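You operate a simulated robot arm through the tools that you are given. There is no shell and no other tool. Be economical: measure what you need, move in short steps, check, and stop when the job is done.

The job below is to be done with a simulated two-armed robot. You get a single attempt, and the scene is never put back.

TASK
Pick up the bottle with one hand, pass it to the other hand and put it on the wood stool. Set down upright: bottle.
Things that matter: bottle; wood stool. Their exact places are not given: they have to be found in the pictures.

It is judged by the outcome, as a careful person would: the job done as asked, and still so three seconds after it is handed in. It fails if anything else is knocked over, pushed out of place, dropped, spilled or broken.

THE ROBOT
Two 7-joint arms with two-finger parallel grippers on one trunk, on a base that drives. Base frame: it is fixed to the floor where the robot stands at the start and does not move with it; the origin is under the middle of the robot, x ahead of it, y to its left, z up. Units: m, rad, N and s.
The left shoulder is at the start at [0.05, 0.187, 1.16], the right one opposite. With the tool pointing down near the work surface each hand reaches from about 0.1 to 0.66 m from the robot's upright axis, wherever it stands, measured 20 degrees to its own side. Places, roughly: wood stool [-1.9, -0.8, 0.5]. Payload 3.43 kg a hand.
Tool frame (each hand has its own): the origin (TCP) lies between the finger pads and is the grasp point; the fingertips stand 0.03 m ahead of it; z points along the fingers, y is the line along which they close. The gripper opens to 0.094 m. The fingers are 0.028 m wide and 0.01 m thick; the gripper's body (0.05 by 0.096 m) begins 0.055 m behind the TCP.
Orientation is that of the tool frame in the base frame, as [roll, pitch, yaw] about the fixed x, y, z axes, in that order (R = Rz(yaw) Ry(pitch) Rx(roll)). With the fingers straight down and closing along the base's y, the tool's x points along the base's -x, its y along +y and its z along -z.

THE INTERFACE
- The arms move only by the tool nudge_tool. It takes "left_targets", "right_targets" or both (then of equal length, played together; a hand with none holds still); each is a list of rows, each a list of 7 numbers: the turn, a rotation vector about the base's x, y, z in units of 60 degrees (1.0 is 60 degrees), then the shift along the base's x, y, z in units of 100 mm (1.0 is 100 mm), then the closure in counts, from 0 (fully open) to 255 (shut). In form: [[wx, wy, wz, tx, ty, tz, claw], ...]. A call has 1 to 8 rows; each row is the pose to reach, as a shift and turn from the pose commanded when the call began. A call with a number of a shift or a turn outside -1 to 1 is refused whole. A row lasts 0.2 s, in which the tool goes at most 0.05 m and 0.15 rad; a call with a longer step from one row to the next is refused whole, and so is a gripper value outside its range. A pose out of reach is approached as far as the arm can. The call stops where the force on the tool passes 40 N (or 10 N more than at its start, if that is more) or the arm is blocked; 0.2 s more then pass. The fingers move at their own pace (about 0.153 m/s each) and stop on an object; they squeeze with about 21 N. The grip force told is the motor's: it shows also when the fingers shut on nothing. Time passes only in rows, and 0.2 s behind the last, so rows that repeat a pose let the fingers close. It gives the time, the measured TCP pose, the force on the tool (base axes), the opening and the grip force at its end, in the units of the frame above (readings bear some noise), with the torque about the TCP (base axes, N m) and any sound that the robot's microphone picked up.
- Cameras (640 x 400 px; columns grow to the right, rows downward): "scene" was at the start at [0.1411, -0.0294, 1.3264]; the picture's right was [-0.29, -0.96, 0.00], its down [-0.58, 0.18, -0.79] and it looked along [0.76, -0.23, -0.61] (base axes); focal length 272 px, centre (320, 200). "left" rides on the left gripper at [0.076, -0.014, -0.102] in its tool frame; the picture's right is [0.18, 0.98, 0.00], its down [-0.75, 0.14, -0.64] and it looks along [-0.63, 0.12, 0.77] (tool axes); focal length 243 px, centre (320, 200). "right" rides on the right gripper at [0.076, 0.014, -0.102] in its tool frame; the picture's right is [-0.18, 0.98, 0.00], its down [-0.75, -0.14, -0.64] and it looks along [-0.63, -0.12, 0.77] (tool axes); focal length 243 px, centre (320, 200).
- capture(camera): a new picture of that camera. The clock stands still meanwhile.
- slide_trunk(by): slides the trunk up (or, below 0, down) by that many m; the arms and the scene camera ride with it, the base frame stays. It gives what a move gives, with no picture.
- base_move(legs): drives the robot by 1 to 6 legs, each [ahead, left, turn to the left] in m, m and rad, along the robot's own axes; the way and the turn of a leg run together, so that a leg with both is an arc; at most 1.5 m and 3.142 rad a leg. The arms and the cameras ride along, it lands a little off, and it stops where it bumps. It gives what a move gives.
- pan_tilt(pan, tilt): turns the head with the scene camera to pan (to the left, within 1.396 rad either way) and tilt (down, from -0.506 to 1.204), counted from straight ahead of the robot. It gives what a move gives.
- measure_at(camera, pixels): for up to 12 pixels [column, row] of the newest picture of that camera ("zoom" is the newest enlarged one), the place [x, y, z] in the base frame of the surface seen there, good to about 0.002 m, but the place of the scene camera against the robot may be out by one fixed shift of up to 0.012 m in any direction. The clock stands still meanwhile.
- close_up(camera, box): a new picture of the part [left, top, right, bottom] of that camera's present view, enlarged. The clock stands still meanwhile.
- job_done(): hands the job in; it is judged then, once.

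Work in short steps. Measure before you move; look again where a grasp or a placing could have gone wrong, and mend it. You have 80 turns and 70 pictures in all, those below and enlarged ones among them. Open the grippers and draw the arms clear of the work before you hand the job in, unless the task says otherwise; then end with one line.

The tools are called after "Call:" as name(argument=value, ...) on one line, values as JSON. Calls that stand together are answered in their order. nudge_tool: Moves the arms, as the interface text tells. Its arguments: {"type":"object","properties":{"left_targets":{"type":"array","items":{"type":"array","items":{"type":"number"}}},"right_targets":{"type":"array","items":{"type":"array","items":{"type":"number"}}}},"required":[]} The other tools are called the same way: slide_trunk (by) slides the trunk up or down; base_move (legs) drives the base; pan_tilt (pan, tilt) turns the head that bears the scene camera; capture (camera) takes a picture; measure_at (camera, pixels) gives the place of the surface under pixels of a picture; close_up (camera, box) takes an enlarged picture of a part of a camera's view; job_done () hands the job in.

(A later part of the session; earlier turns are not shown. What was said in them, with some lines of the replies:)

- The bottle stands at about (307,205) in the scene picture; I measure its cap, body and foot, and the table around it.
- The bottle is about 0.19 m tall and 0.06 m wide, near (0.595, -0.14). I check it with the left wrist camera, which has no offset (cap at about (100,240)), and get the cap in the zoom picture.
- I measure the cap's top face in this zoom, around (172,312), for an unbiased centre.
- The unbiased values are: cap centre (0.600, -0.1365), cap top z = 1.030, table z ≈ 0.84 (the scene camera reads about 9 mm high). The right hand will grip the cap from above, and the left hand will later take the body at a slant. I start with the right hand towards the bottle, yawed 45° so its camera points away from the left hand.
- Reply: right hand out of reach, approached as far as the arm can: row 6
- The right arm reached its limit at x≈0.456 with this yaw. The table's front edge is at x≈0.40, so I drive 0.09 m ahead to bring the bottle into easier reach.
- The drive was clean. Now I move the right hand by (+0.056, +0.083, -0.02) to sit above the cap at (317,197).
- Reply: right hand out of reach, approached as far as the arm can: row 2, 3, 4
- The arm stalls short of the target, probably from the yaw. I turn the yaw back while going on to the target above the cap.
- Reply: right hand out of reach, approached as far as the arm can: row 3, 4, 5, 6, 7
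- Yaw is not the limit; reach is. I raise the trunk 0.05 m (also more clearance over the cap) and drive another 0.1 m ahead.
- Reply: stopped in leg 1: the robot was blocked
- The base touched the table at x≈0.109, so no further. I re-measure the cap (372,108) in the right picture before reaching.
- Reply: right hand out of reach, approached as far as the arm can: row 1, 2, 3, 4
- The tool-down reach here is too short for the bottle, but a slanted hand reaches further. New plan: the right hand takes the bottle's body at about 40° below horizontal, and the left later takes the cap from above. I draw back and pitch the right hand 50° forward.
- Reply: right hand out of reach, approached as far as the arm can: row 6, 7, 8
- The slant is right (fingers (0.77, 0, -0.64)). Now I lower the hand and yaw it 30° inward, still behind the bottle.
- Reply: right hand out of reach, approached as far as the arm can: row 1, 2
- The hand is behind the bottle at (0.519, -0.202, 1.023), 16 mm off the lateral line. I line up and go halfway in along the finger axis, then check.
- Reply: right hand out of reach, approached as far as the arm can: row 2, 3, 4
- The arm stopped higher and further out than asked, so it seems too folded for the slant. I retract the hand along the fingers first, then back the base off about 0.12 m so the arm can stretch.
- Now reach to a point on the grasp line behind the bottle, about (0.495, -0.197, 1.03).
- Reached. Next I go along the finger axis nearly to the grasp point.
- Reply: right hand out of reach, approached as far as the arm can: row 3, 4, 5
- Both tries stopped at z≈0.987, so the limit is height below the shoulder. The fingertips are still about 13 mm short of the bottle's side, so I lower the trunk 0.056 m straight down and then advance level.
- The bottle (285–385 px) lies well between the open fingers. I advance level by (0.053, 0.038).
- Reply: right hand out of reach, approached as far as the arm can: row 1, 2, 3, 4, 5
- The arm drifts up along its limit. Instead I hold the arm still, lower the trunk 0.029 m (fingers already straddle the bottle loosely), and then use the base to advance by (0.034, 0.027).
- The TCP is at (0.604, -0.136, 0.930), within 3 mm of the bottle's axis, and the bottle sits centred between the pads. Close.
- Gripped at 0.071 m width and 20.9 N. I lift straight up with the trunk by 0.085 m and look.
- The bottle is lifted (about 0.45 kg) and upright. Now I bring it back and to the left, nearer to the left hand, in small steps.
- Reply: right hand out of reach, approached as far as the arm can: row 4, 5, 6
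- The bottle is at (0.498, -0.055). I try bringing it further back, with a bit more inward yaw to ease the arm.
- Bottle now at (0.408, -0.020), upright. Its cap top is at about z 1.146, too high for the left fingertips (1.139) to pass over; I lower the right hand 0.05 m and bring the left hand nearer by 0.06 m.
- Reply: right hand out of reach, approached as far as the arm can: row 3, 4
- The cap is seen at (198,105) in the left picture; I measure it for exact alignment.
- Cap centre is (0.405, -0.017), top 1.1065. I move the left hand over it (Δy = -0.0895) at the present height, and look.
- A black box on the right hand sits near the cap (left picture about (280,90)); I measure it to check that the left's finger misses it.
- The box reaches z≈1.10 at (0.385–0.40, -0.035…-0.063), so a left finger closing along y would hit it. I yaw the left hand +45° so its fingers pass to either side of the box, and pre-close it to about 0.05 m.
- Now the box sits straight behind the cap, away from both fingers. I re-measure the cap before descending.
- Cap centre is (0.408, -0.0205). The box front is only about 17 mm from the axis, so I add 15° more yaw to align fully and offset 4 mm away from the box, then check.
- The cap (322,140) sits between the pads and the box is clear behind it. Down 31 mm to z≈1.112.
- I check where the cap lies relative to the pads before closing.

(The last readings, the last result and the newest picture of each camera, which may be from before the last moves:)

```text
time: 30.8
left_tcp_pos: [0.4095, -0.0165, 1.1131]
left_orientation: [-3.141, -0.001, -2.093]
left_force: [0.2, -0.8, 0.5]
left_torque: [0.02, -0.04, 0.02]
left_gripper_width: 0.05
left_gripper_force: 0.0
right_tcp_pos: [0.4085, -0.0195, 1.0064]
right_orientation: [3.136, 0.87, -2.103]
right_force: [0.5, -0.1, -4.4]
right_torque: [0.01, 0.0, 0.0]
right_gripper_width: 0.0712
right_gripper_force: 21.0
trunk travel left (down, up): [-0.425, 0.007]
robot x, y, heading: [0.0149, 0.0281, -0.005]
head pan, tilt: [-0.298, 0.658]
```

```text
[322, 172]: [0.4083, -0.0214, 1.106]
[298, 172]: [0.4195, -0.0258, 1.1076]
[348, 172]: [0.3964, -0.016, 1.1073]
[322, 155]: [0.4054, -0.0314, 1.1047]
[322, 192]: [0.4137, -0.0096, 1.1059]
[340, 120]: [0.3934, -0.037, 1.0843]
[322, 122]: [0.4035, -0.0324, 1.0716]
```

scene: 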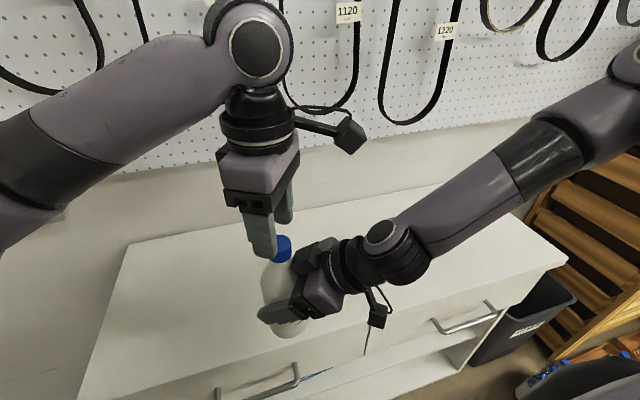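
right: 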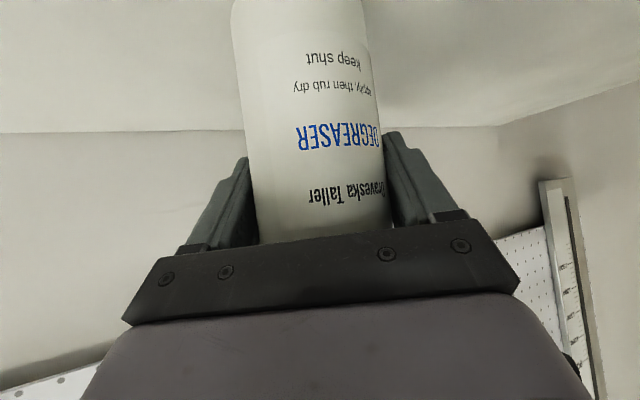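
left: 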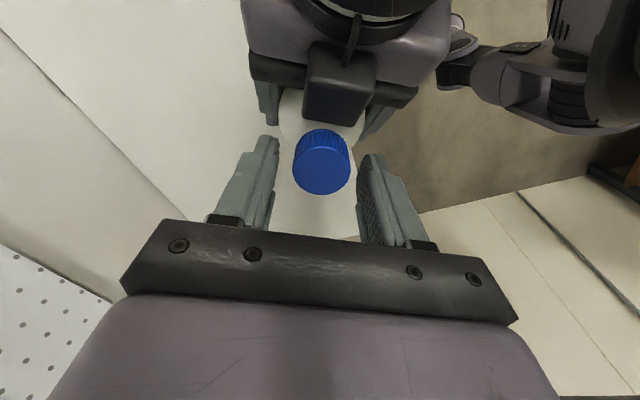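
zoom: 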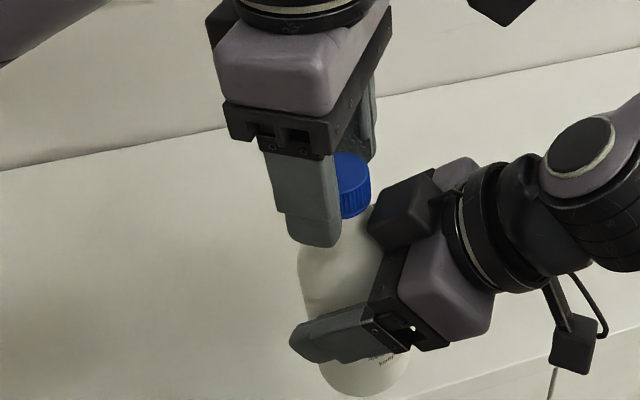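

Cap centre (0.408, -0.0207), and there is room to the box, so I centre the last 4 mm and close the left hand on the cap.

Call:
nudge_tool(left_targets=[[0, 0, 0, -0.015, -0.037, 0, 119], [0, 0, 0, -0.015, -0.037, 0, 180], [0, 0, 0, -0.015, -0.037, 0, 255], [0, 0, 0, -0.015, -0.037, 0, 255], [0, 0, 0, -0.015, -0.037, 0, 255]])

Call:
capture(camera="left")

```text
time: 32.0
left_tcp_pos: [0.4093, -0.0207, 1.1126]
left_orientation: [3.14, 0.0, -2.095]
left_force: [-3.5, 7.3, -0.2]
left_torque: [0.43, 0.17, -0.09]
left_gripper_width: 0.0312
left_gripper_force: 21.0
right_tcp_pos: [0.4079, -0.0209, 1.0056]
right_orientation: [3.137, 0.87, -2.103]
right_force: [3.5, -6.2, -2.0]
right_torque: [0.3, 0.22, 0.03]
right_gripper_width: 0.071
right_gripper_force: 20.8
trunk travel left (down, up): [-0.425, 0.007]
robot x, y, heading: [0.0124, 0.0266, -0.002]
head pan, tilt: [-0.298, 0.658]
```

```text
39 pictures are left
```

left: 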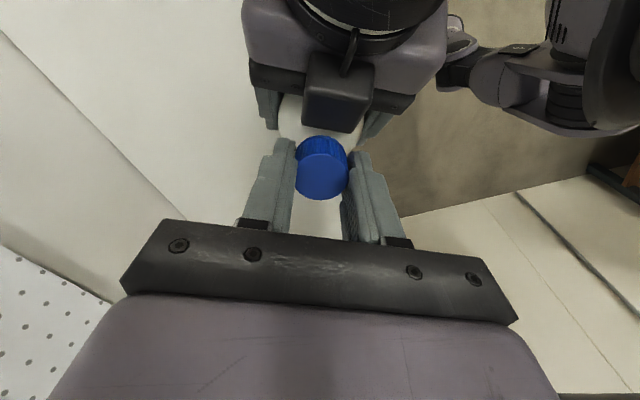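

The left grips the cap at 0.031 m, 21 N. Now I open the right hand slowly and see that the left holds the weight.

Call:
nudge_tool(right_targets=[[0, 0, 0, 0, 0, 0, 30], [0, 0, 0, 0, 0, 0, 0], [0, 0, 0, 0, 0, 0, 0]], left_targets=[[0, 0, 0, 0, 0, 0, 255], [0, 0, 0, 0, 0, 0, 255], [0, 0, 0, 0, 0, 0, 255]])

Call:
close_up(camera="scene", box=[190, 170, 350, 340])

```text
time: 32.8
left_tcp_pos: [0.4087, -0.0212, 1.1121]
left_orientation: [-3.141, 0.0, -2.094]
left_force: [-0.1, 0.5, 0.5]
left_torque: [0.01, 0.01, 0.01]
left_gripper_width: 0.0311
left_gripper_force: 20.8
right_tcp_pos: [0.4088, -0.0199, 1.0056]
right_orientation: [3.137, 0.868, -2.102]
right_force: [-0.3, -0.4, 0.6]
right_torque: [-0.05, 0.0, 0.02]
right_gripper_width: 0.0939
right_gripper_force: 0.2
trunk travel left (down, up): [-0.425, 0.007]
robot x, y, heading: [0.0148, 0.0293, -0.0]
head pan, tilt: [-0.298, 0.658]
```

```text
2.35 times, centred on (270, 255) of scene
```

zoom: 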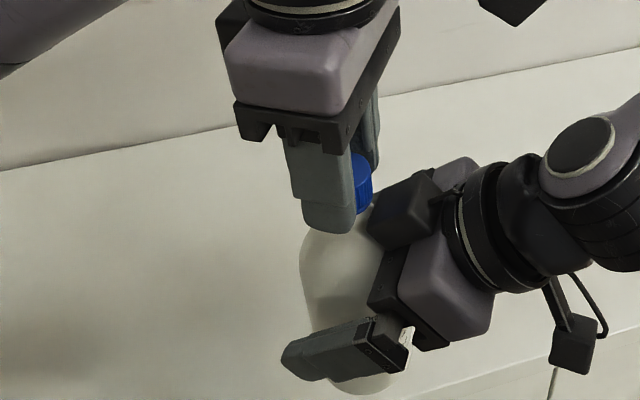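

The left force reads no weight, which is odd, so I look with the left camera before moving.

Call:
capture(camera="left")

Call:
capture(camera="scene")

Call:
nudge_tool(left_targets=[[0, 0, 0, 0, 0, 0, 255], [0, 0, 0, 0, 0, 0, 255]])

```text
37 pictures are left
```

left: 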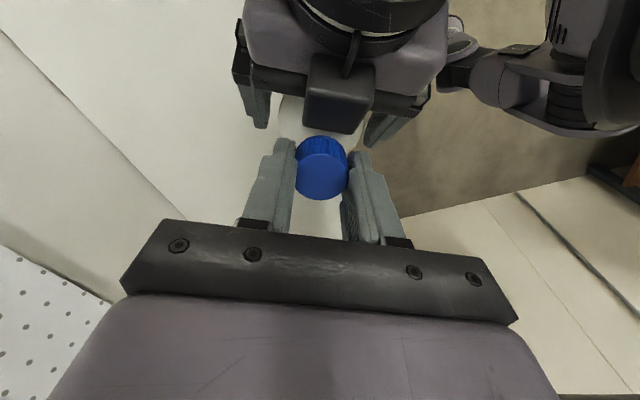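

```text
36 pictures are left
```

scene: 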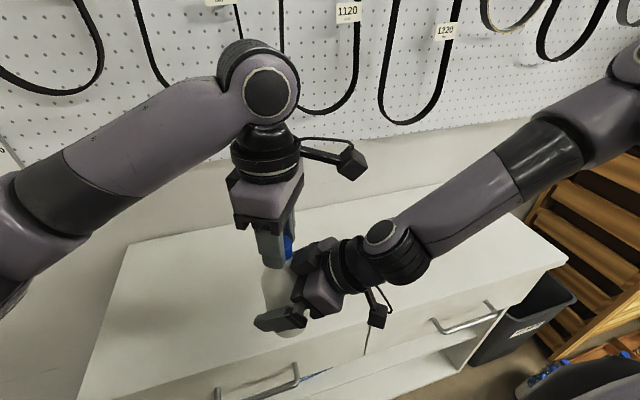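

```text
time: 33.4
left_tcp_pos: [0.41, -0.0208, 1.1124]
left_orientation: [-3.141, 0.0, -2.094]
left_force: [0.4, -0.3, 0.2]
left_torque: [0.0, 0.0, -0.03]
left_gripper_width: 0.0312
left_gripper_force: 21.5
right_tcp_pos: [0.4078, -0.0197, 1.0054]
right_orientation: [3.137, 0.87, -2.102]
right_force: [1.0, -0.4, -0.4]
right_torque: [0.01, -0.01, 0.0]
right_gripper_width: 0.0937
right_gripper_force: 0.0
trunk travel left (down, up): [-0.425, 0.007]
robot x, y, heading: [0.0151, 0.0271, 0.001]
head pan, tilt: [-0.298, 0.658]
```

The cap is still held in the left pads (322,170) and the right hand bears nothing, so I withdraw the right hand level, back along its own direction.

Call:
nudge_tool(right_targets=[[0, 0, 0, -0.1, -0.17, 0, 0], [0, 0, 0, -0.2, -0.35, 0, 0], [0, 0, 0, -0.3, -0.52, 0, 0], [0, 0, 0, -0.4, -0.7, 0, 0], [0, 0, 0, -0.5, -0.87, 0, 0], [0, 0, 0, -0.5, -0.87, 0, 0]])

Call:
capture(camera="scene")

```text
time: 34.8
left_tcp_pos: [0.4077, -0.0209, 1.1134]
left_orientation: [-3.141, 0.0, -2.095]
left_force: [-0.4, 0.0, 0.4]
left_torque: [-0.02, 0.02, 0.01]
left_gripper_width: 0.0312
left_gripper_force: 20.7
right_tcp_pos: [0.3577, -0.1069, 1.0044]
right_orientation: [3.138, 0.873, -2.099]
right_force: [0.2, 0.8, 0.0]
right_torque: [0.0, -0.01, 0.01]
right_gripper_width: 0.094
right_gripper_force: 0.0
trunk travel left (down, up): [-0.425, 0.007]
robot x, y, heading: [0.014, 0.0303, -0.003]
head pan, tilt: [-0.298, 0.658]
```

```text
35 pictures are left
```

scene: 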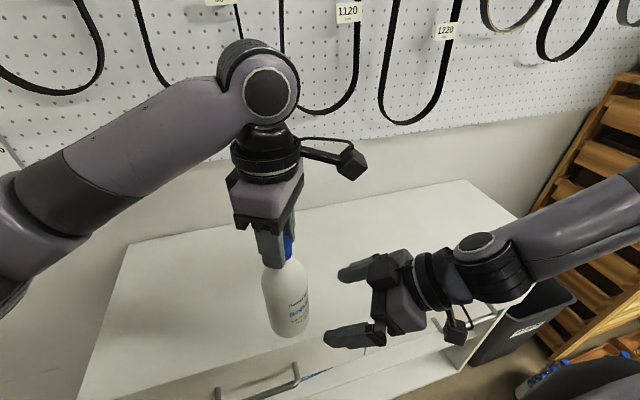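

Handover done: the left holds the bottle hanging upright. Before driving I look to the right and left for obstacles.

Call:
pan_tilt(pan=-1.39, tilt=0.45)

Call:
capture(camera="scene")

Call:
pan_tilt(pan=1.39, tilt=0.45)

Call:
capture(camera="scene")

```text
time: 36.2
left_tcp_pos: [0.4097, -0.0193, 1.1132]
left_orientation: [-3.14, 0.001, -2.095]
left_force: [0.0, 0.2, -1.1]
left_torque: [0.0, -0.01, -0.01]
left_gripper_width: 0.0312
left_gripper_force: 20.9
right_tcp_pos: [0.3586, -0.1065, 1.0044]
right_orientation: [3.137, 0.872, -2.102]
right_force: [1.1, 0.6, -0.1]
right_torque: [-0.01, -0.01, -0.01]
right_gripper_width: 0.0937
right_gripper_force: 0.1
trunk travel left (down, up): [-0.425, 0.007]
robot x, y, heading: [0.0109, 0.027, -0.003]
head pan, tilt: [-1.389, 0.45]
```

```text
34 pictures are left
```

scene: 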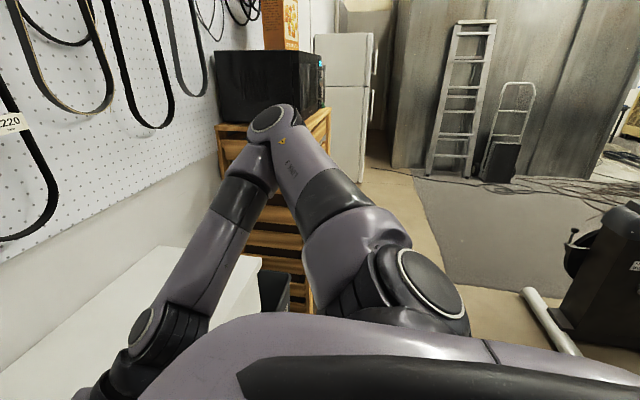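

```text
time: 38.6
left_tcp_pos: [0.409, -0.0205, 1.1138]
left_orientation: [3.141, -0.001, -2.094]
left_force: [0.6, -0.1, 0.2]
left_torque: [-0.01, -0.01, 0.02]
left_gripper_width: 0.0308
left_gripper_force: 21.5
right_tcp_pos: [0.3577, -0.1064, 1.0058]
right_orientation: [3.139, 0.872, -2.1]
right_force: [-0.4, 0.0, 0.2]
right_torque: [0.04, 0.01, 0.01]
right_gripper_width: 0.094
right_gripper_force: 0.1
trunk travel left (down, up): [-0.425, 0.007]
robot x, y, heading: [0.0173, 0.0245, -0.004]
head pan, tilt: [1.389, 0.45]
```

```text
33 pictures are left
```

scene: 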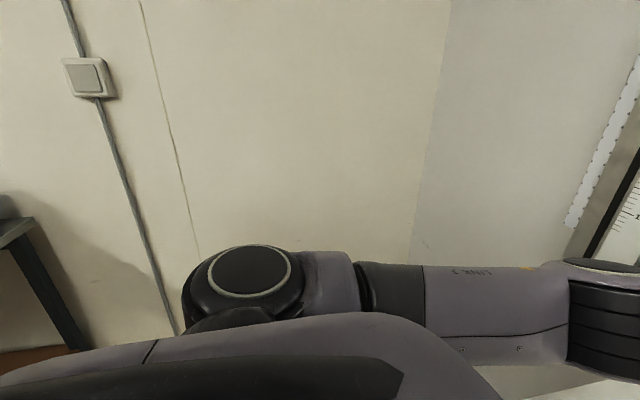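

A wall stands to the left; on the right there is open floor with a black thing and a white post behind-right. I measure the wall; then I'll back off a little and look again.

Call:
measure_at(camera="scene", pixels=[[300, 150], [100, 80], [10, 230], [60, 320], [240, 270], [450, 290]])

Call:
base_move(legs=[[-0.35, 0, 0]])

Call:
pan_tilt(pan=-1.39, tilt=0.5)

Call:
capture(camera="scene")

```text
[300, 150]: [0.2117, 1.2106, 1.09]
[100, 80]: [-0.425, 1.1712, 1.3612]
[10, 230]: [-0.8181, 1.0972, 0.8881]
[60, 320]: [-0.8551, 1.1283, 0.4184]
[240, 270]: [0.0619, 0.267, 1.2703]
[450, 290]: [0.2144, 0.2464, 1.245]
```

```text
time: 40.9
left_tcp_pos: [0.0652, -0.0204, 1.1128]
left_orientation: [3.14, 0.0, -2.096]
left_force: [-1.7, 0.2, 0.6]
left_torque: [0.0, 0.0, 0.01]
left_gripper_width: 0.031
left_gripper_force: 21.8
right_tcp_pos: [0.0144, -0.1072, 1.0053]
right_orientation: [3.138, 0.874, -2.102]
right_force: [1.3, -0.1, 0.3]
right_torque: [0.03, -0.01, -0.01]
right_gripper_width: 0.0939
right_gripper_force: 0.2
trunk travel left (down, up): [-0.425, 0.007]
robot x, y, heading: [-0.3334, 0.0251, -0.004]
head pan, tilt: [1.389, 0.45]
```

```text
time: 43.3
left_tcp_pos: [0.0652, -0.0221, 1.1119]
left_orientation: [-3.141, 0.0, -2.097]
left_force: [0.0, -0.1, 0.1]
left_torque: [0.0, 0.0, 0.01]
left_gripper_width: 0.031
left_gripper_force: 20.9
right_tcp_pos: [0.0141, -0.1066, 1.0048]
right_orientation: [3.14, 0.873, -2.101]
right_force: [1.0, 0.6, -0.1]
right_torque: [0.0, 0.04, 0.04]
right_gripper_width: 0.0938
right_gripper_force: 0.0
trunk travel left (down, up): [-0.425, 0.007]
robot x, y, heading: [-0.3311, 0.0289, -0.003]
head pan, tilt: [-1.389, 0.499]
```

```text
32 pictures are left
```

scene: 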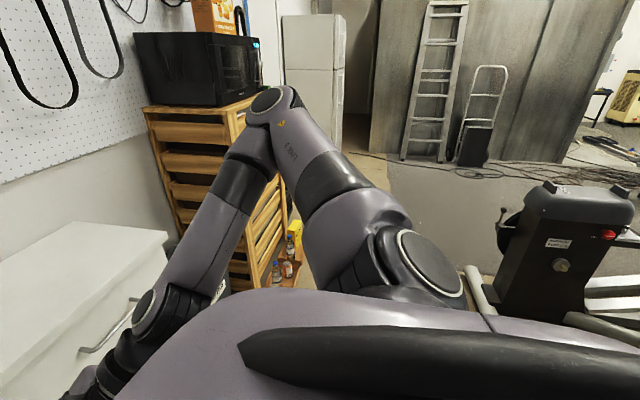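

Measure the machine (560,230), rack and post distances for the turn.

Call:
measure_at(camera="scene", pixels=[[500, 220], [560, 200], [540, 270], [610, 200], [480, 290], [600, 325], [280, 100], [230, 120], [130, 250], [400, 260]])

Call:
base_move(legs=[[0, 0, -0.7]])

Call:
capture(camera="scene")

```text
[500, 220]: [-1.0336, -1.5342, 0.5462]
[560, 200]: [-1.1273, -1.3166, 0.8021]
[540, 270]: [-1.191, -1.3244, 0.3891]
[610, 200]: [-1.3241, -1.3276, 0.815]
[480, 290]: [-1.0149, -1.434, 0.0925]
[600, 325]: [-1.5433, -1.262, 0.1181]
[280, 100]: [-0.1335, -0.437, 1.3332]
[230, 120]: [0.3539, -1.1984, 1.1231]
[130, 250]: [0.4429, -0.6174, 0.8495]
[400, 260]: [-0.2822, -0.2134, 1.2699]
```

```text
time: 45.6
left_tcp_pos: [-0.0602, -0.2636, 1.1126]
left_orientation: [3.141, -0.001, -2.799]
left_force: [-0.4, 0.9, 0.4]
left_torque: [0.02, -0.05, 0.03]
left_gripper_width: 0.0309
left_gripper_force: 21.4
right_tcp_pos: [-0.1543, -0.2975, 1.0051]
right_orientation: [3.138, 0.873, -2.806]
right_force: [0.0, 0.9, -0.3]
right_torque: [0.01, -0.01, 0.01]
right_gripper_width: 0.0941
right_gripper_force: 0.1
trunk travel left (down, up): [-0.425, 0.007]
robot x, y, heading: [-0.3271, 0.0264, -0.708]
head pan, tilt: [-1.389, 0.499]
```

```text
31 pictures are left
```

scene: 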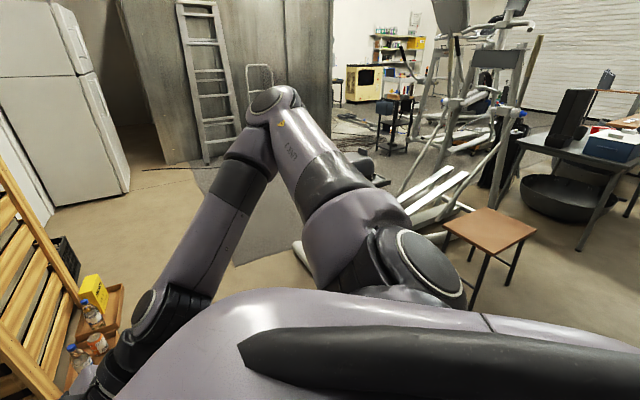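

The stool's square wooden top appears at (490,230). I measure its corners, and the machine and table about it.

Call:
measure_at(camera="scene", pixels=[[449, 225], [486, 210], [532, 230], [497, 252], [490, 230], [435, 210], [465, 180], [550, 180], [600, 235], [300, 260], [560, 300], [600, 170]])

Call:
close_up(camera="scene", box=[380, 140, 640, 320])

```text
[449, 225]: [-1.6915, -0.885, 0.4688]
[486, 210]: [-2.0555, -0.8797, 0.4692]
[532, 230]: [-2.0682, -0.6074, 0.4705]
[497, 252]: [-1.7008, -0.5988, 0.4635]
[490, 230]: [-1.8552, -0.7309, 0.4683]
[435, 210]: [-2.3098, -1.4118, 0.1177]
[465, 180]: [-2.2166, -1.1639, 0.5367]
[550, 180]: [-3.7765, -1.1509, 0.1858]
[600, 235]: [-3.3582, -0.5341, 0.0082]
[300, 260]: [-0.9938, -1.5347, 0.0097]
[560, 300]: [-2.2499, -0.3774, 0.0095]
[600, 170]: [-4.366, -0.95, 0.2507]
```

```text
2.22 times, centred on (510, 230) of scene
```

zoom: 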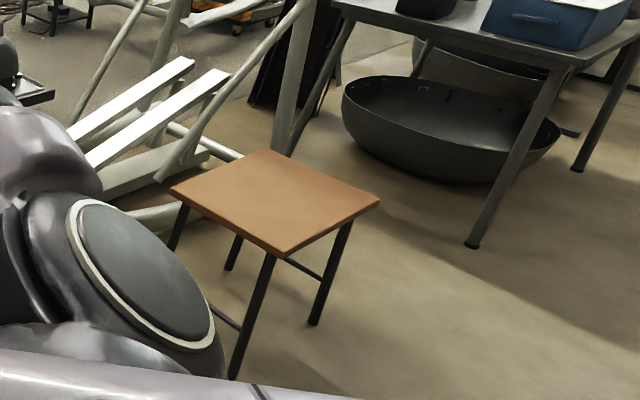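

The stool top spans x -2.07…-1.69 and y -0.885…-0.60, with its top at z≈0.459 after the height correction. I'll approach it from the +y side facing -y; I turn to that heading and look along -x for a clear way.

Call:
base_move(legs=[[0, 0, -0.86]])

Call:
capture(camera="scene")

Call:
capture(camera="left")

```text
time: 48.2
left_tcp_pos: [-0.3732, -0.3671, 1.1147]
left_orientation: [3.139, 0.0, 2.627]
left_force: [-0.3, -0.5, -0.1]
left_torque: [0.01, 0.02, 0.0]
left_gripper_width: 0.0311
left_gripper_force: 20.8
right_tcp_pos: [-0.4589, -0.3159, 1.0051]
right_orientation: [3.139, 0.874, 2.621]
right_force: [-0.7, 0.5, -0.3]
right_torque: [0.01, 0.01, 0.01]
right_gripper_width: 0.0941
right_gripper_force: 0.1
trunk travel left (down, up): [-0.425, 0.007]
robot x, y, heading: [-0.33, 0.0289, -1.561]
head pan, tilt: [-1.389, 0.499]
```

```text
29 pictures are left
```

scene: 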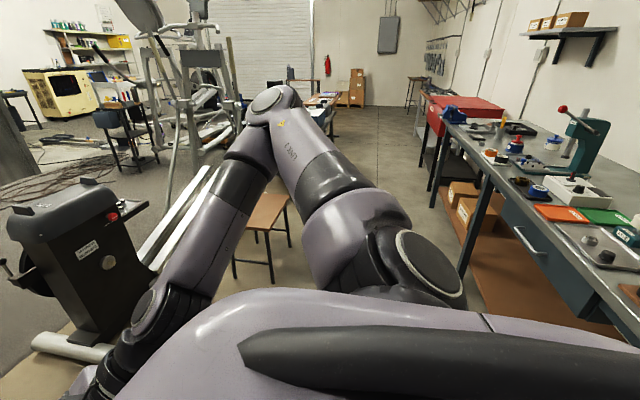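

```text
28 pictures are left
```

left: 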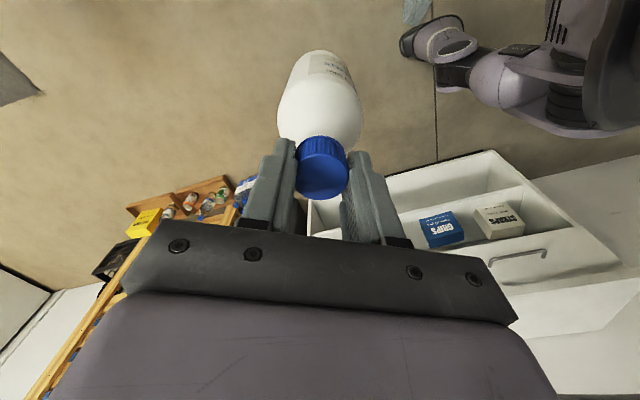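

The stool is at (265,215); a workbench runs along the +y side. I measure the bench's near edge to know the corridor width.

Call:
measure_at(camera="scene", pixels=[[500, 200], [600, 290], [445, 130], [430, 185], [540, 230], [285, 240], [270, 195], [400, 130], [305, 245]])

```text
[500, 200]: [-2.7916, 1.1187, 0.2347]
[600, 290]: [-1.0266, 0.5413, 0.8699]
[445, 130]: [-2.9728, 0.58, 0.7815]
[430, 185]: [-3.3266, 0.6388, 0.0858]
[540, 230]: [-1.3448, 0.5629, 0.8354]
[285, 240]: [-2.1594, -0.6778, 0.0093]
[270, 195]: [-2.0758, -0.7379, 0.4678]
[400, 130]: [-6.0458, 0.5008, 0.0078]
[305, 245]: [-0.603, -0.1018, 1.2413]
```

The corridor from y=-0.6 (stool) to 0.54 (bench) is wide enough. I strafe right 1.5 m, keeping away from the stool for now.

Call:
base_move(legs=[[0, -0.75, 0], [0, -0.75, 0]])

Call:
pan_tilt(pan=0, tilt=0.8)

Call:
capture(camera="scene")

```text
time: 62.0
left_tcp_pos: [-1.8921, -0.3742, 1.113]
left_orientation: [3.14, 0.002, 2.625]
left_force: [0.4, -0.4, 0.4]
left_torque: [0.01, -0.03, -0.02]
left_gripper_width: 0.031
left_gripper_force: 20.9
right_tcp_pos: [-1.9794, -0.3232, 1.0054]
right_orientation: [3.14, 0.873, 2.617]
right_force: [0.0, 0.7, -0.7]
right_torque: [-0.03, 0.0, -0.01]
right_gripper_width: 0.0938
right_gripper_force: 0.1
trunk travel left (down, up): [-0.425, 0.007]
robot x, y, heading: [-1.8504, 0.0209, -1.561]
head pan, tilt: [-1.389, 0.499]
```

```text
time: 63.5
left_tcp_pos: [-1.8924, -0.3756, 1.1124]
left_orientation: [3.141, 0.002, 2.626]
left_force: [0.1, -0.1, 0.4]
left_torque: [-0.01, 0.02, 0.0]
left_gripper_width: 0.0313
left_gripper_force: 20.9
right_tcp_pos: [-1.9793, -0.3242, 1.0054]
right_orientation: [3.139, 0.873, 2.618]
right_force: [0.2, 0.7, 0.4]
right_torque: [0.01, -0.01, 0.01]
right_gripper_width: 0.094
right_gripper_force: 0.1
trunk travel left (down, up): [-0.425, 0.007]
robot x, y, heading: [-1.8493, 0.0189, -1.566]
head pan, tilt: [0.0, 0.799]
```

```text
27 pictures are left
```

scene: 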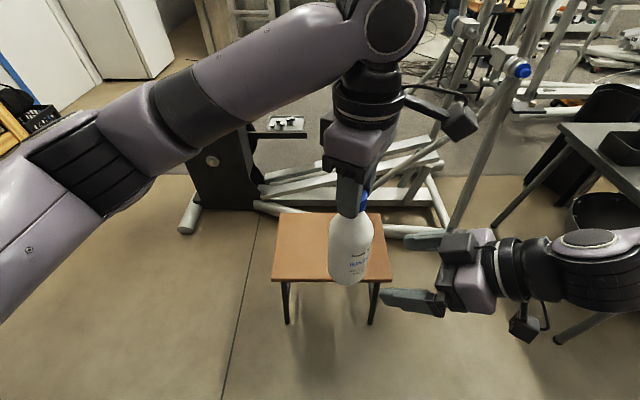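

The stool is straight ahead with the bottle above its near side. I pull the right hand aside and up, then drive 0.26 m ahead (base front stays about 7 cm short of the stool).

Call:
nudge_tool(right_targets=[[0, 0, 0, -0.25, 0.1, 0.1, 0], [0, 0, 0, -0.5, 0.3, 0.2, 0], [0, 0, 0, -0.75, 0.5, 0.3, 0], [0, 0, 0, -1, 0.7, 0.4, 0], [0, 0, 0, -1, 0.9, 0.5, 0]])

Call:
base_move(legs=[[0.26, 0, 0]])

Call:
capture(camera="scene")

```text
time: 64.7
left_tcp_pos: [-1.8929, -0.3736, 1.1136]
left_orientation: [3.139, 0.001, 2.626]
left_force: [0.1, -0.3, 0.5]
left_torque: [-0.02, 0.02, 0.05]
left_gripper_width: 0.0308
left_gripper_force: 21.1
right_tcp_pos: [-2.1087, -0.2709, 1.0473]
right_orientation: [3.136, 0.876, 2.62]
right_force: [1.0, -0.7, -0.1]
right_torque: [0.03, -0.01, -0.03]
right_gripper_width: 0.0941
right_gripper_force: 0.1
right hand out of reach, approached as far as the arm can: row 2, 3, 4, 5
trunk travel left (down, up): [-0.425, 0.007]
robot x, y, heading: [-1.8488, 0.0193, -1.566]
head pan, tilt: [0.0, 0.799]
```

```text
time: 66.6
left_tcp_pos: [-1.89, -0.639, 1.1121]
left_orientation: [3.141, -0.001, 2.624]
left_force: [0.0, -0.6, 0.0]
left_torque: [0.03, -0.01, -0.04]
left_gripper_width: 0.0309
left_gripper_force: 20.9
right_tcp_pos: [-2.1088, -0.5347, 1.0469]
right_orientation: [3.134, 0.873, 2.618]
right_force: [0.0, -0.8, 0.4]
right_torque: [0.01, -0.02, 0.05]
right_gripper_width: 0.0941
right_gripper_force: 0.2
trunk travel left (down, up): [-0.425, 0.007]
robot x, y, heading: [-1.8463, -0.2445, -1.565]
head pan, tilt: [0.0, 0.799]
```

```text
26 pictures are left
```

scene: 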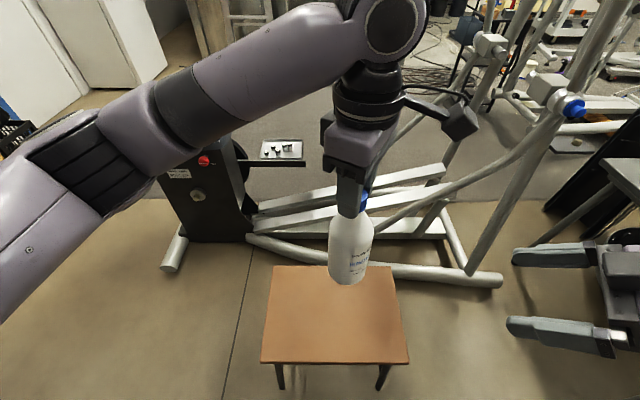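

Clear. I extend the left hand 0.075 m to y≈-0.714, over the stool's middle, and then measure the stool with the left camera.

Call:
nudge_tool(left_targets=[[0, 0, 0, 0.03, -0.2, 0, 255], [0, 0, 0, 0.05, -0.4, 0, 255], [0, 0, 0, 0.05, -0.6, 0, 255], [0, 0, 0, 0.05, -0.75, 0, 255], [0, 0, 0, 0.05, -0.75, 0, 255]])

Call:
capture(camera="left")

```text
time: 67.8
left_tcp_pos: [-1.8855, -0.7127, 1.1121]
left_orientation: [3.14, 0.0, 2.626]
left_force: [-0.2, -0.1, 0.8]
left_torque: [0.0, 0.0, 0.03]
left_gripper_width: 0.031
left_gripper_force: 21.7
right_tcp_pos: [-2.107, -0.5344, 1.0474]
right_orientation: [3.136, 0.876, 2.618]
right_force: [-0.5, 0.3, -0.1]
right_torque: [0.02, -0.01, 0.0]
right_gripper_width: 0.0939
right_gripper_force: 0.1
trunk travel left (down, up): [-0.425, 0.007]
robot x, y, heading: [-1.8462, -0.2412, -1.563]
head pan, tilt: [0.0, 0.799]
```

```text
25 pictures are left
```

left: 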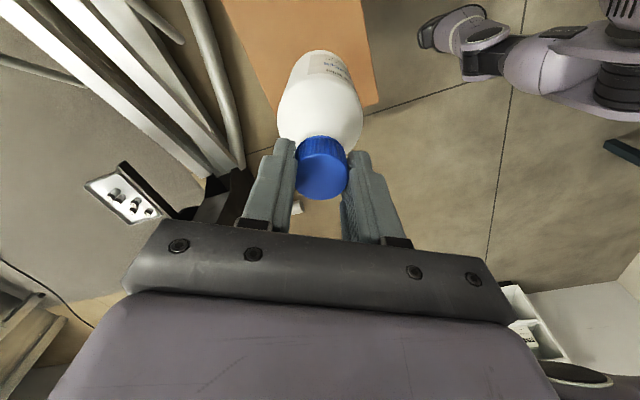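

Call:
measure_at(camera="left", pixels=[[285, 20], [355, 20], [365, 90], [372, 102], [350, 10], [278, 110], [225, 5]])

Call:
slide_trunk(by=-0.25)

Call:
capture(camera="scene")

```text
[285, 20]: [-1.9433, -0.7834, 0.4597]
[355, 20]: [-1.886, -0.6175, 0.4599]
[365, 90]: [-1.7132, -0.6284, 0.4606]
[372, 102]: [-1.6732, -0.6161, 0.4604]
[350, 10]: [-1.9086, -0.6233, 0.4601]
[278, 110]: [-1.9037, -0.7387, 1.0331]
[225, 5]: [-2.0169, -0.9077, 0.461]
```

```text
time: 70.4
left_tcp_pos: [-1.8856, -0.7126, 0.8625]
left_orientation: [3.14, 0.0, 2.625]
left_force: [0.0, -0.9, -0.3]
left_torque: [-0.03, -0.03, 0.03]
left_gripper_width: 0.0312
left_gripper_force: 20.7
right_tcp_pos: [-2.1074, -0.5339, 0.7967]
right_orientation: [3.138, 0.874, 2.619]
right_force: [-0.2, -0.3, -0.5]
right_torque: [0.06, 0.01, 0.01]
right_gripper_width: 0.0942
right_gripper_force: 0.0
trunk travel left (down, up): [-0.175, 0.257]
robot x, y, heading: [-1.8471, -0.2385, -1.566]
head pan, tilt: [0.0, 0.799]
```

```text
24 pictures are left
```

scene: 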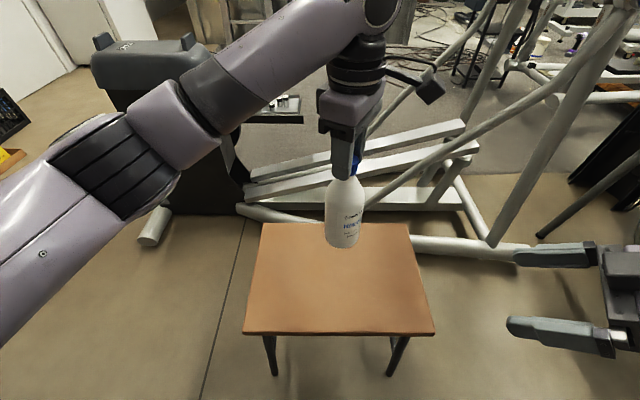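

The stool surface is confirmed at z = 0.460, and the bottle is 10 cm inside its near edge. I lower the trunk another 0.165 m (bottle bottom to about 0.50).

Call:
slide_trunk(by=-0.165)

Call:
capture(camera="scene")

Call:
capture(camera="left")

```text
time: 72.2
left_tcp_pos: [-1.8854, -0.7129, 0.6979]
left_orientation: [3.141, 0.001, 2.626]
left_force: [0.4, -0.2, 0.1]
left_torque: [0.0, -0.03, 0.0]
left_gripper_width: 0.0309
left_gripper_force: 21.4
right_tcp_pos: [-2.1068, -0.5337, 0.6327]
right_orientation: [3.136, 0.874, 2.62]
right_force: [0.8, 0.1, 0.1]
right_torque: [0.03, 0.0, -0.01]
right_gripper_width: 0.0941
right_gripper_force: 0.0
trunk travel left (down, up): [-0.01, 0.422]
robot x, y, heading: [-1.8472, -0.2478, -1.57]
head pan, tilt: [0.0, 0.799]
```

```text
23 pictures are left
```

scene: 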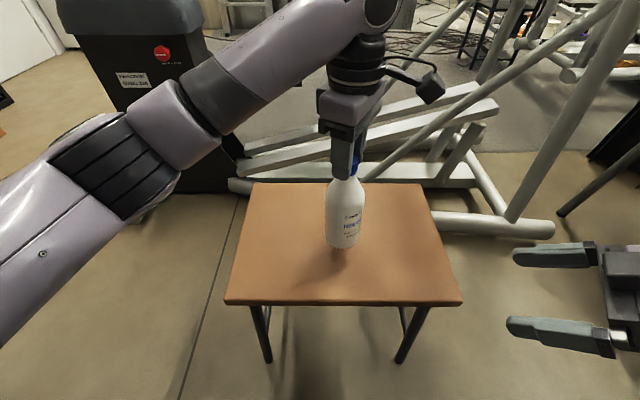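

```text
22 pictures are left
```

left: 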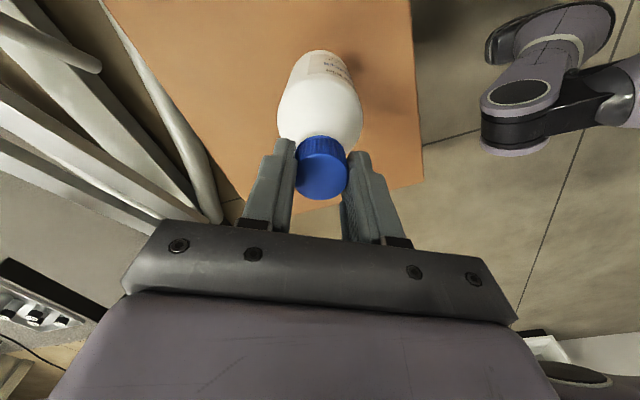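

The bottle hangs upright about 42 mm above the stool. I lower with the arm, the last millimetres slowly.

Call:
nudge_tool(left_targets=[[0, 0, 0, 0, 0, -0.15, 255], [0, 0, 0, 0, 0, -0.28, 255], [0, 0, 0, 0, 0, -0.34, 255], [0, 0, 0, 0, 0, -0.37, 255], [0, 0, 0, 0, 0, -0.39, 255], [0, 0, 0, 0, 0, -0.4, 255]])

Call:
close_up(camera="scene", box=[270, 130, 430, 290])

```text
time: 73.6
left_tcp_pos: [-1.8849, -0.7122, 0.657]
left_orientation: [-3.141, 0.001, 2.625]
left_force: [1.1, -0.5, 0.6]
left_torque: [-0.15, -0.4, 0.0]
left_gripper_width: 0.031
left_gripper_force: 20.9
right_tcp_pos: [-2.1096, -0.5344, 0.6336]
right_orientation: [3.136, 0.876, 2.619]
right_force: [0.8, 0.4, 0.3]
right_torque: [0.01, -0.01, -0.02]
right_gripper_width: 0.094
right_gripper_force: 0.1
trunk travel left (down, up): [-0.01, 0.422]
robot x, y, heading: [-1.844, -0.2403, -1.565]
head pan, tilt: [0.0, 0.799]
```

```text
2.50 times, centred on (350, 210) of scene
```

zoom: 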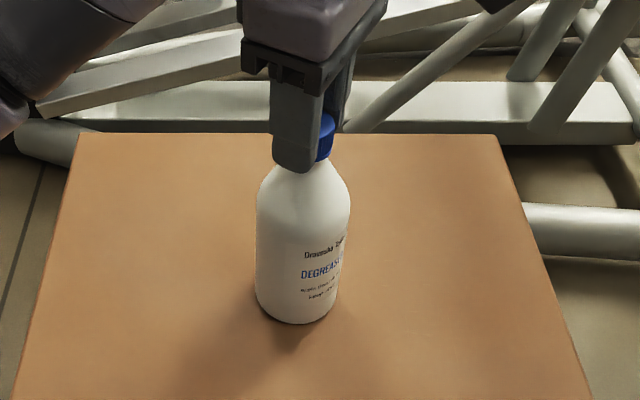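

A torque of 0.4 N m shows the bottom edge just touching. I go down a further 3 mm in small steps to seat it flat.

Call:
nudge_tool(left_targets=[[0, 0, 0, 0, 0, -0.01, 255], [0, 0, 0, 0, 0, -0.02, 255], [0, 0, 0, 0, 0, -0.03, 255], [0, 0, 0, 0, 0, -0.03, 255]])

Call:
close_up(camera="scene", box=[270, 130, 430, 290])

Call:
capture(camera="left")

```text
time: 74.6
left_tcp_pos: [-1.8853, -0.7112, 0.6573]
left_orientation: [-3.136, 0.001, 2.625]
left_force: [-1.0, -3.6, 22.0]
left_torque: [-0.09, -0.14, -0.05]
left_gripper_width: 0.0311
left_gripper_force: 20.8
right_tcp_pos: [-2.1079, -0.5331, 0.6344]
right_orientation: [3.139, 0.874, 2.622]
right_force: [0.4, 0.0, -0.1]
right_torque: [0.01, -0.01, -0.02]
right_gripper_width: 0.094
right_gripper_force: 0.2
trunk travel left (down, up): [-0.01, 0.422]
robot x, y, heading: [-1.8479, -0.243, -1.562]
head pan, tilt: [0.0, 0.799]
```

```text
2.50 times, centred on (350, 210) of scene
```

zoom: 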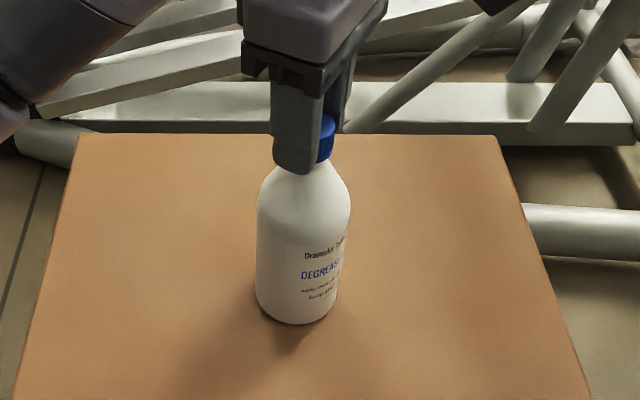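

```text
19 pictures are left
```

left: 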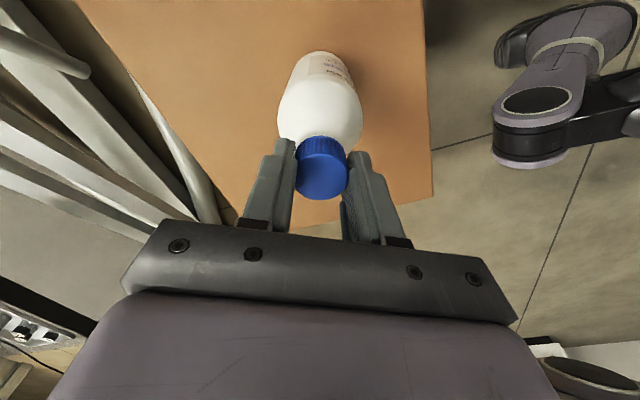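

Seated: 22 N upward reaction. I relieve the push by 2.5 mm and open the fingers gently.

Call:
nudge_tool(left_targets=[[0, 0, 0, 0, 0, 0.012, 255], [0, 0, 0, 0, 0, 0.025, 255], [0, 0, 0, 0, 0, 0.025, 160], [0, 0, 0, 0, 0, 0.025, 119], [0, 0, 0, 0, 0, 0.025, 119]])

Call:
capture(camera="left")

```text
time: 75.8
left_tcp_pos: [-1.885, -0.7108, 0.6571]
left_orientation: [3.138, 0.0, 2.624]
left_force: [0.0, -1.1, 0.5]
left_torque: [0.02, -0.02, -0.01]
left_gripper_width: 0.0498
left_gripper_force: 0.0
right_tcp_pos: [-2.1081, -0.5333, 0.6316]
right_orientation: [3.138, 0.876, 2.62]
right_force: [-0.3, 0.4, -0.6]
right_torque: [0.0, 0.02, 0.03]
right_gripper_width: 0.094
right_gripper_force: 0.0
trunk travel left (down, up): [-0.01, 0.422]
robot x, y, heading: [-1.8447, -0.2469, -1.567]
head pan, tilt: [0.0, 0.799]
```

```text
18 pictures are left
```

left: 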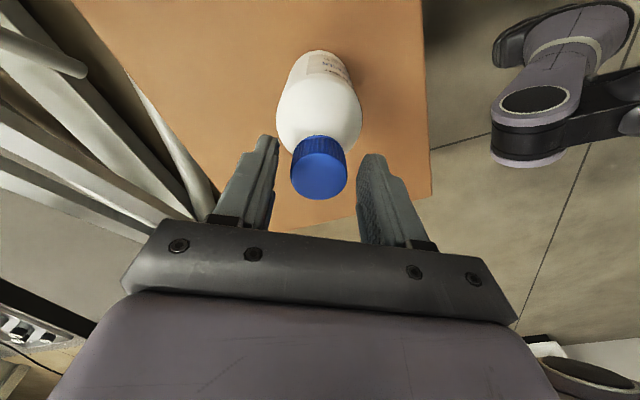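

The bottle stands by itself with gaps on both sides of the cap. I raise the hand straight up 0.1 m and then more with the trunk.

Call:
nudge_tool(left_targets=[[0, 0, 0, 0, 0, 0.2, 119], [0, 0, 0, 0, 0, 0.4, 119], [0, 0, 0, 0, 0, 0.6, 119], [0, 0, 0, 0, 0, 0.8, 60], [0, 0, 0, 0, 0, 0.8, 0]])

Call:
slide_trunk(by=0.2)

Call:
capture(camera="scene")

```text
time: 77.0
left_tcp_pos: [-1.8853, -0.7112, 0.7354]
left_orientation: [3.139, -0.001, 2.626]
left_force: [0.5, 0.1, -0.5]
left_torque: [-0.01, 0.0, -0.01]
left_gripper_width: 0.0938
left_gripper_force: 0.0
right_tcp_pos: [-2.108, -0.535, 0.6321]
right_orientation: [3.136, 0.874, 2.621]
right_force: [-0.2, 0.0, 0.5]
right_torque: [-0.03, -0.04, 0.02]
right_gripper_width: 0.0941
right_gripper_force: 0.0
trunk travel left (down, up): [-0.01, 0.422]
robot x, y, heading: [-1.8437, -0.2405, -1.566]
head pan, tilt: [0.0, 0.799]
```

```text
time: 79.2
left_tcp_pos: [-1.8851, -0.7119, 0.9358]
left_orientation: [3.139, -0.001, 2.625]
left_force: [0.9, 0.2, -0.7]
left_torque: [-0.01, 0.04, 0.01]
left_gripper_width: 0.0939
left_gripper_force: 0.1
right_tcp_pos: [-2.1083, -0.5351, 0.8321]
right_orientation: [3.137, 0.873, 2.62]
right_force: [0.3, 0.4, 0.1]
right_torque: [-0.03, -0.04, -0.01]
right_gripper_width: 0.0939
right_gripper_force: 0.0
trunk travel left (down, up): [-0.21, 0.222]
robot x, y, heading: [-1.8462, -0.2408, -1.567]
head pan, tilt: [0.0, 0.799]
```

```text
17 pictures are left
```

scene: 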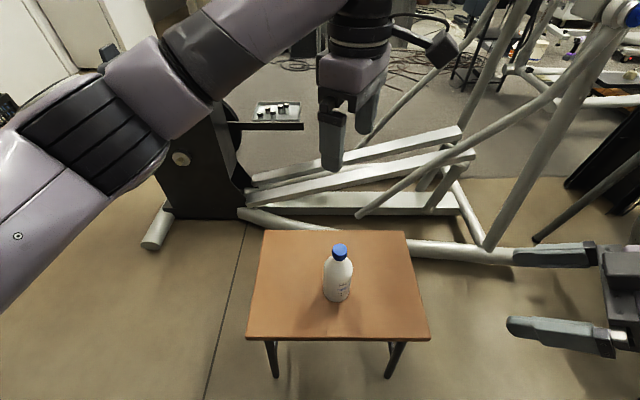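

The bottle stands upright on the stool at (338,270). I back the base off 0.25 m to draw both arms clear, and take a last look.

Call:
base_move(legs=[[-0.25, 0, 0]])

Call:
capture(camera="scene")

```text
time: 81.0
left_tcp_pos: [-1.8857, -0.4635, 0.9364]
left_orientation: [3.141, 0.001, 2.629]
left_force: [-0.3, -0.1, -0.9]
left_torque: [0.01, -0.01, 0.02]
left_gripper_width: 0.0938
left_gripper_force: 0.0
right_tcp_pos: [-2.1087, -0.2862, 0.8319]
right_orientation: [3.136, 0.874, 2.624]
right_force: [0.0, 0.4, -0.1]
right_torque: [-0.04, -0.01, 0.0]
right_gripper_width: 0.094
right_gripper_force: 0.2
trunk travel left (down, up): [-0.21, 0.222]
robot x, y, heading: [-1.8468, 0.004, -1.563]
head pan, tilt: [0.0, 0.799]
```

```text
16 pictures are left
```

scene: 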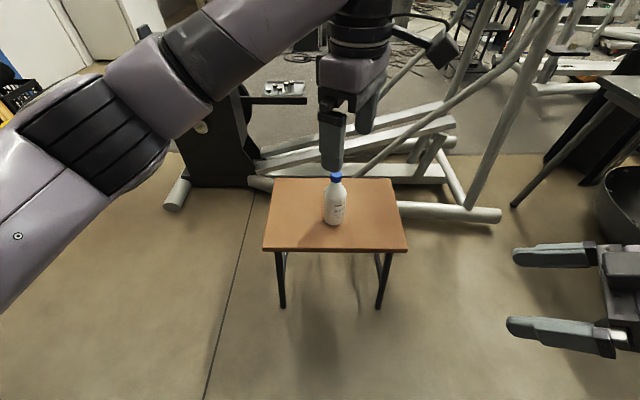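

The bottle is upright on the stool, the grippers are open and the arms are clear, so I hand in.

Call:
job_done()

```text
The job is handed in.
```

The right hand picked up the bottle and passed it to the left, which set it upright on the wood stool; both grippers are open, the arms are clear, and the job is handed in.
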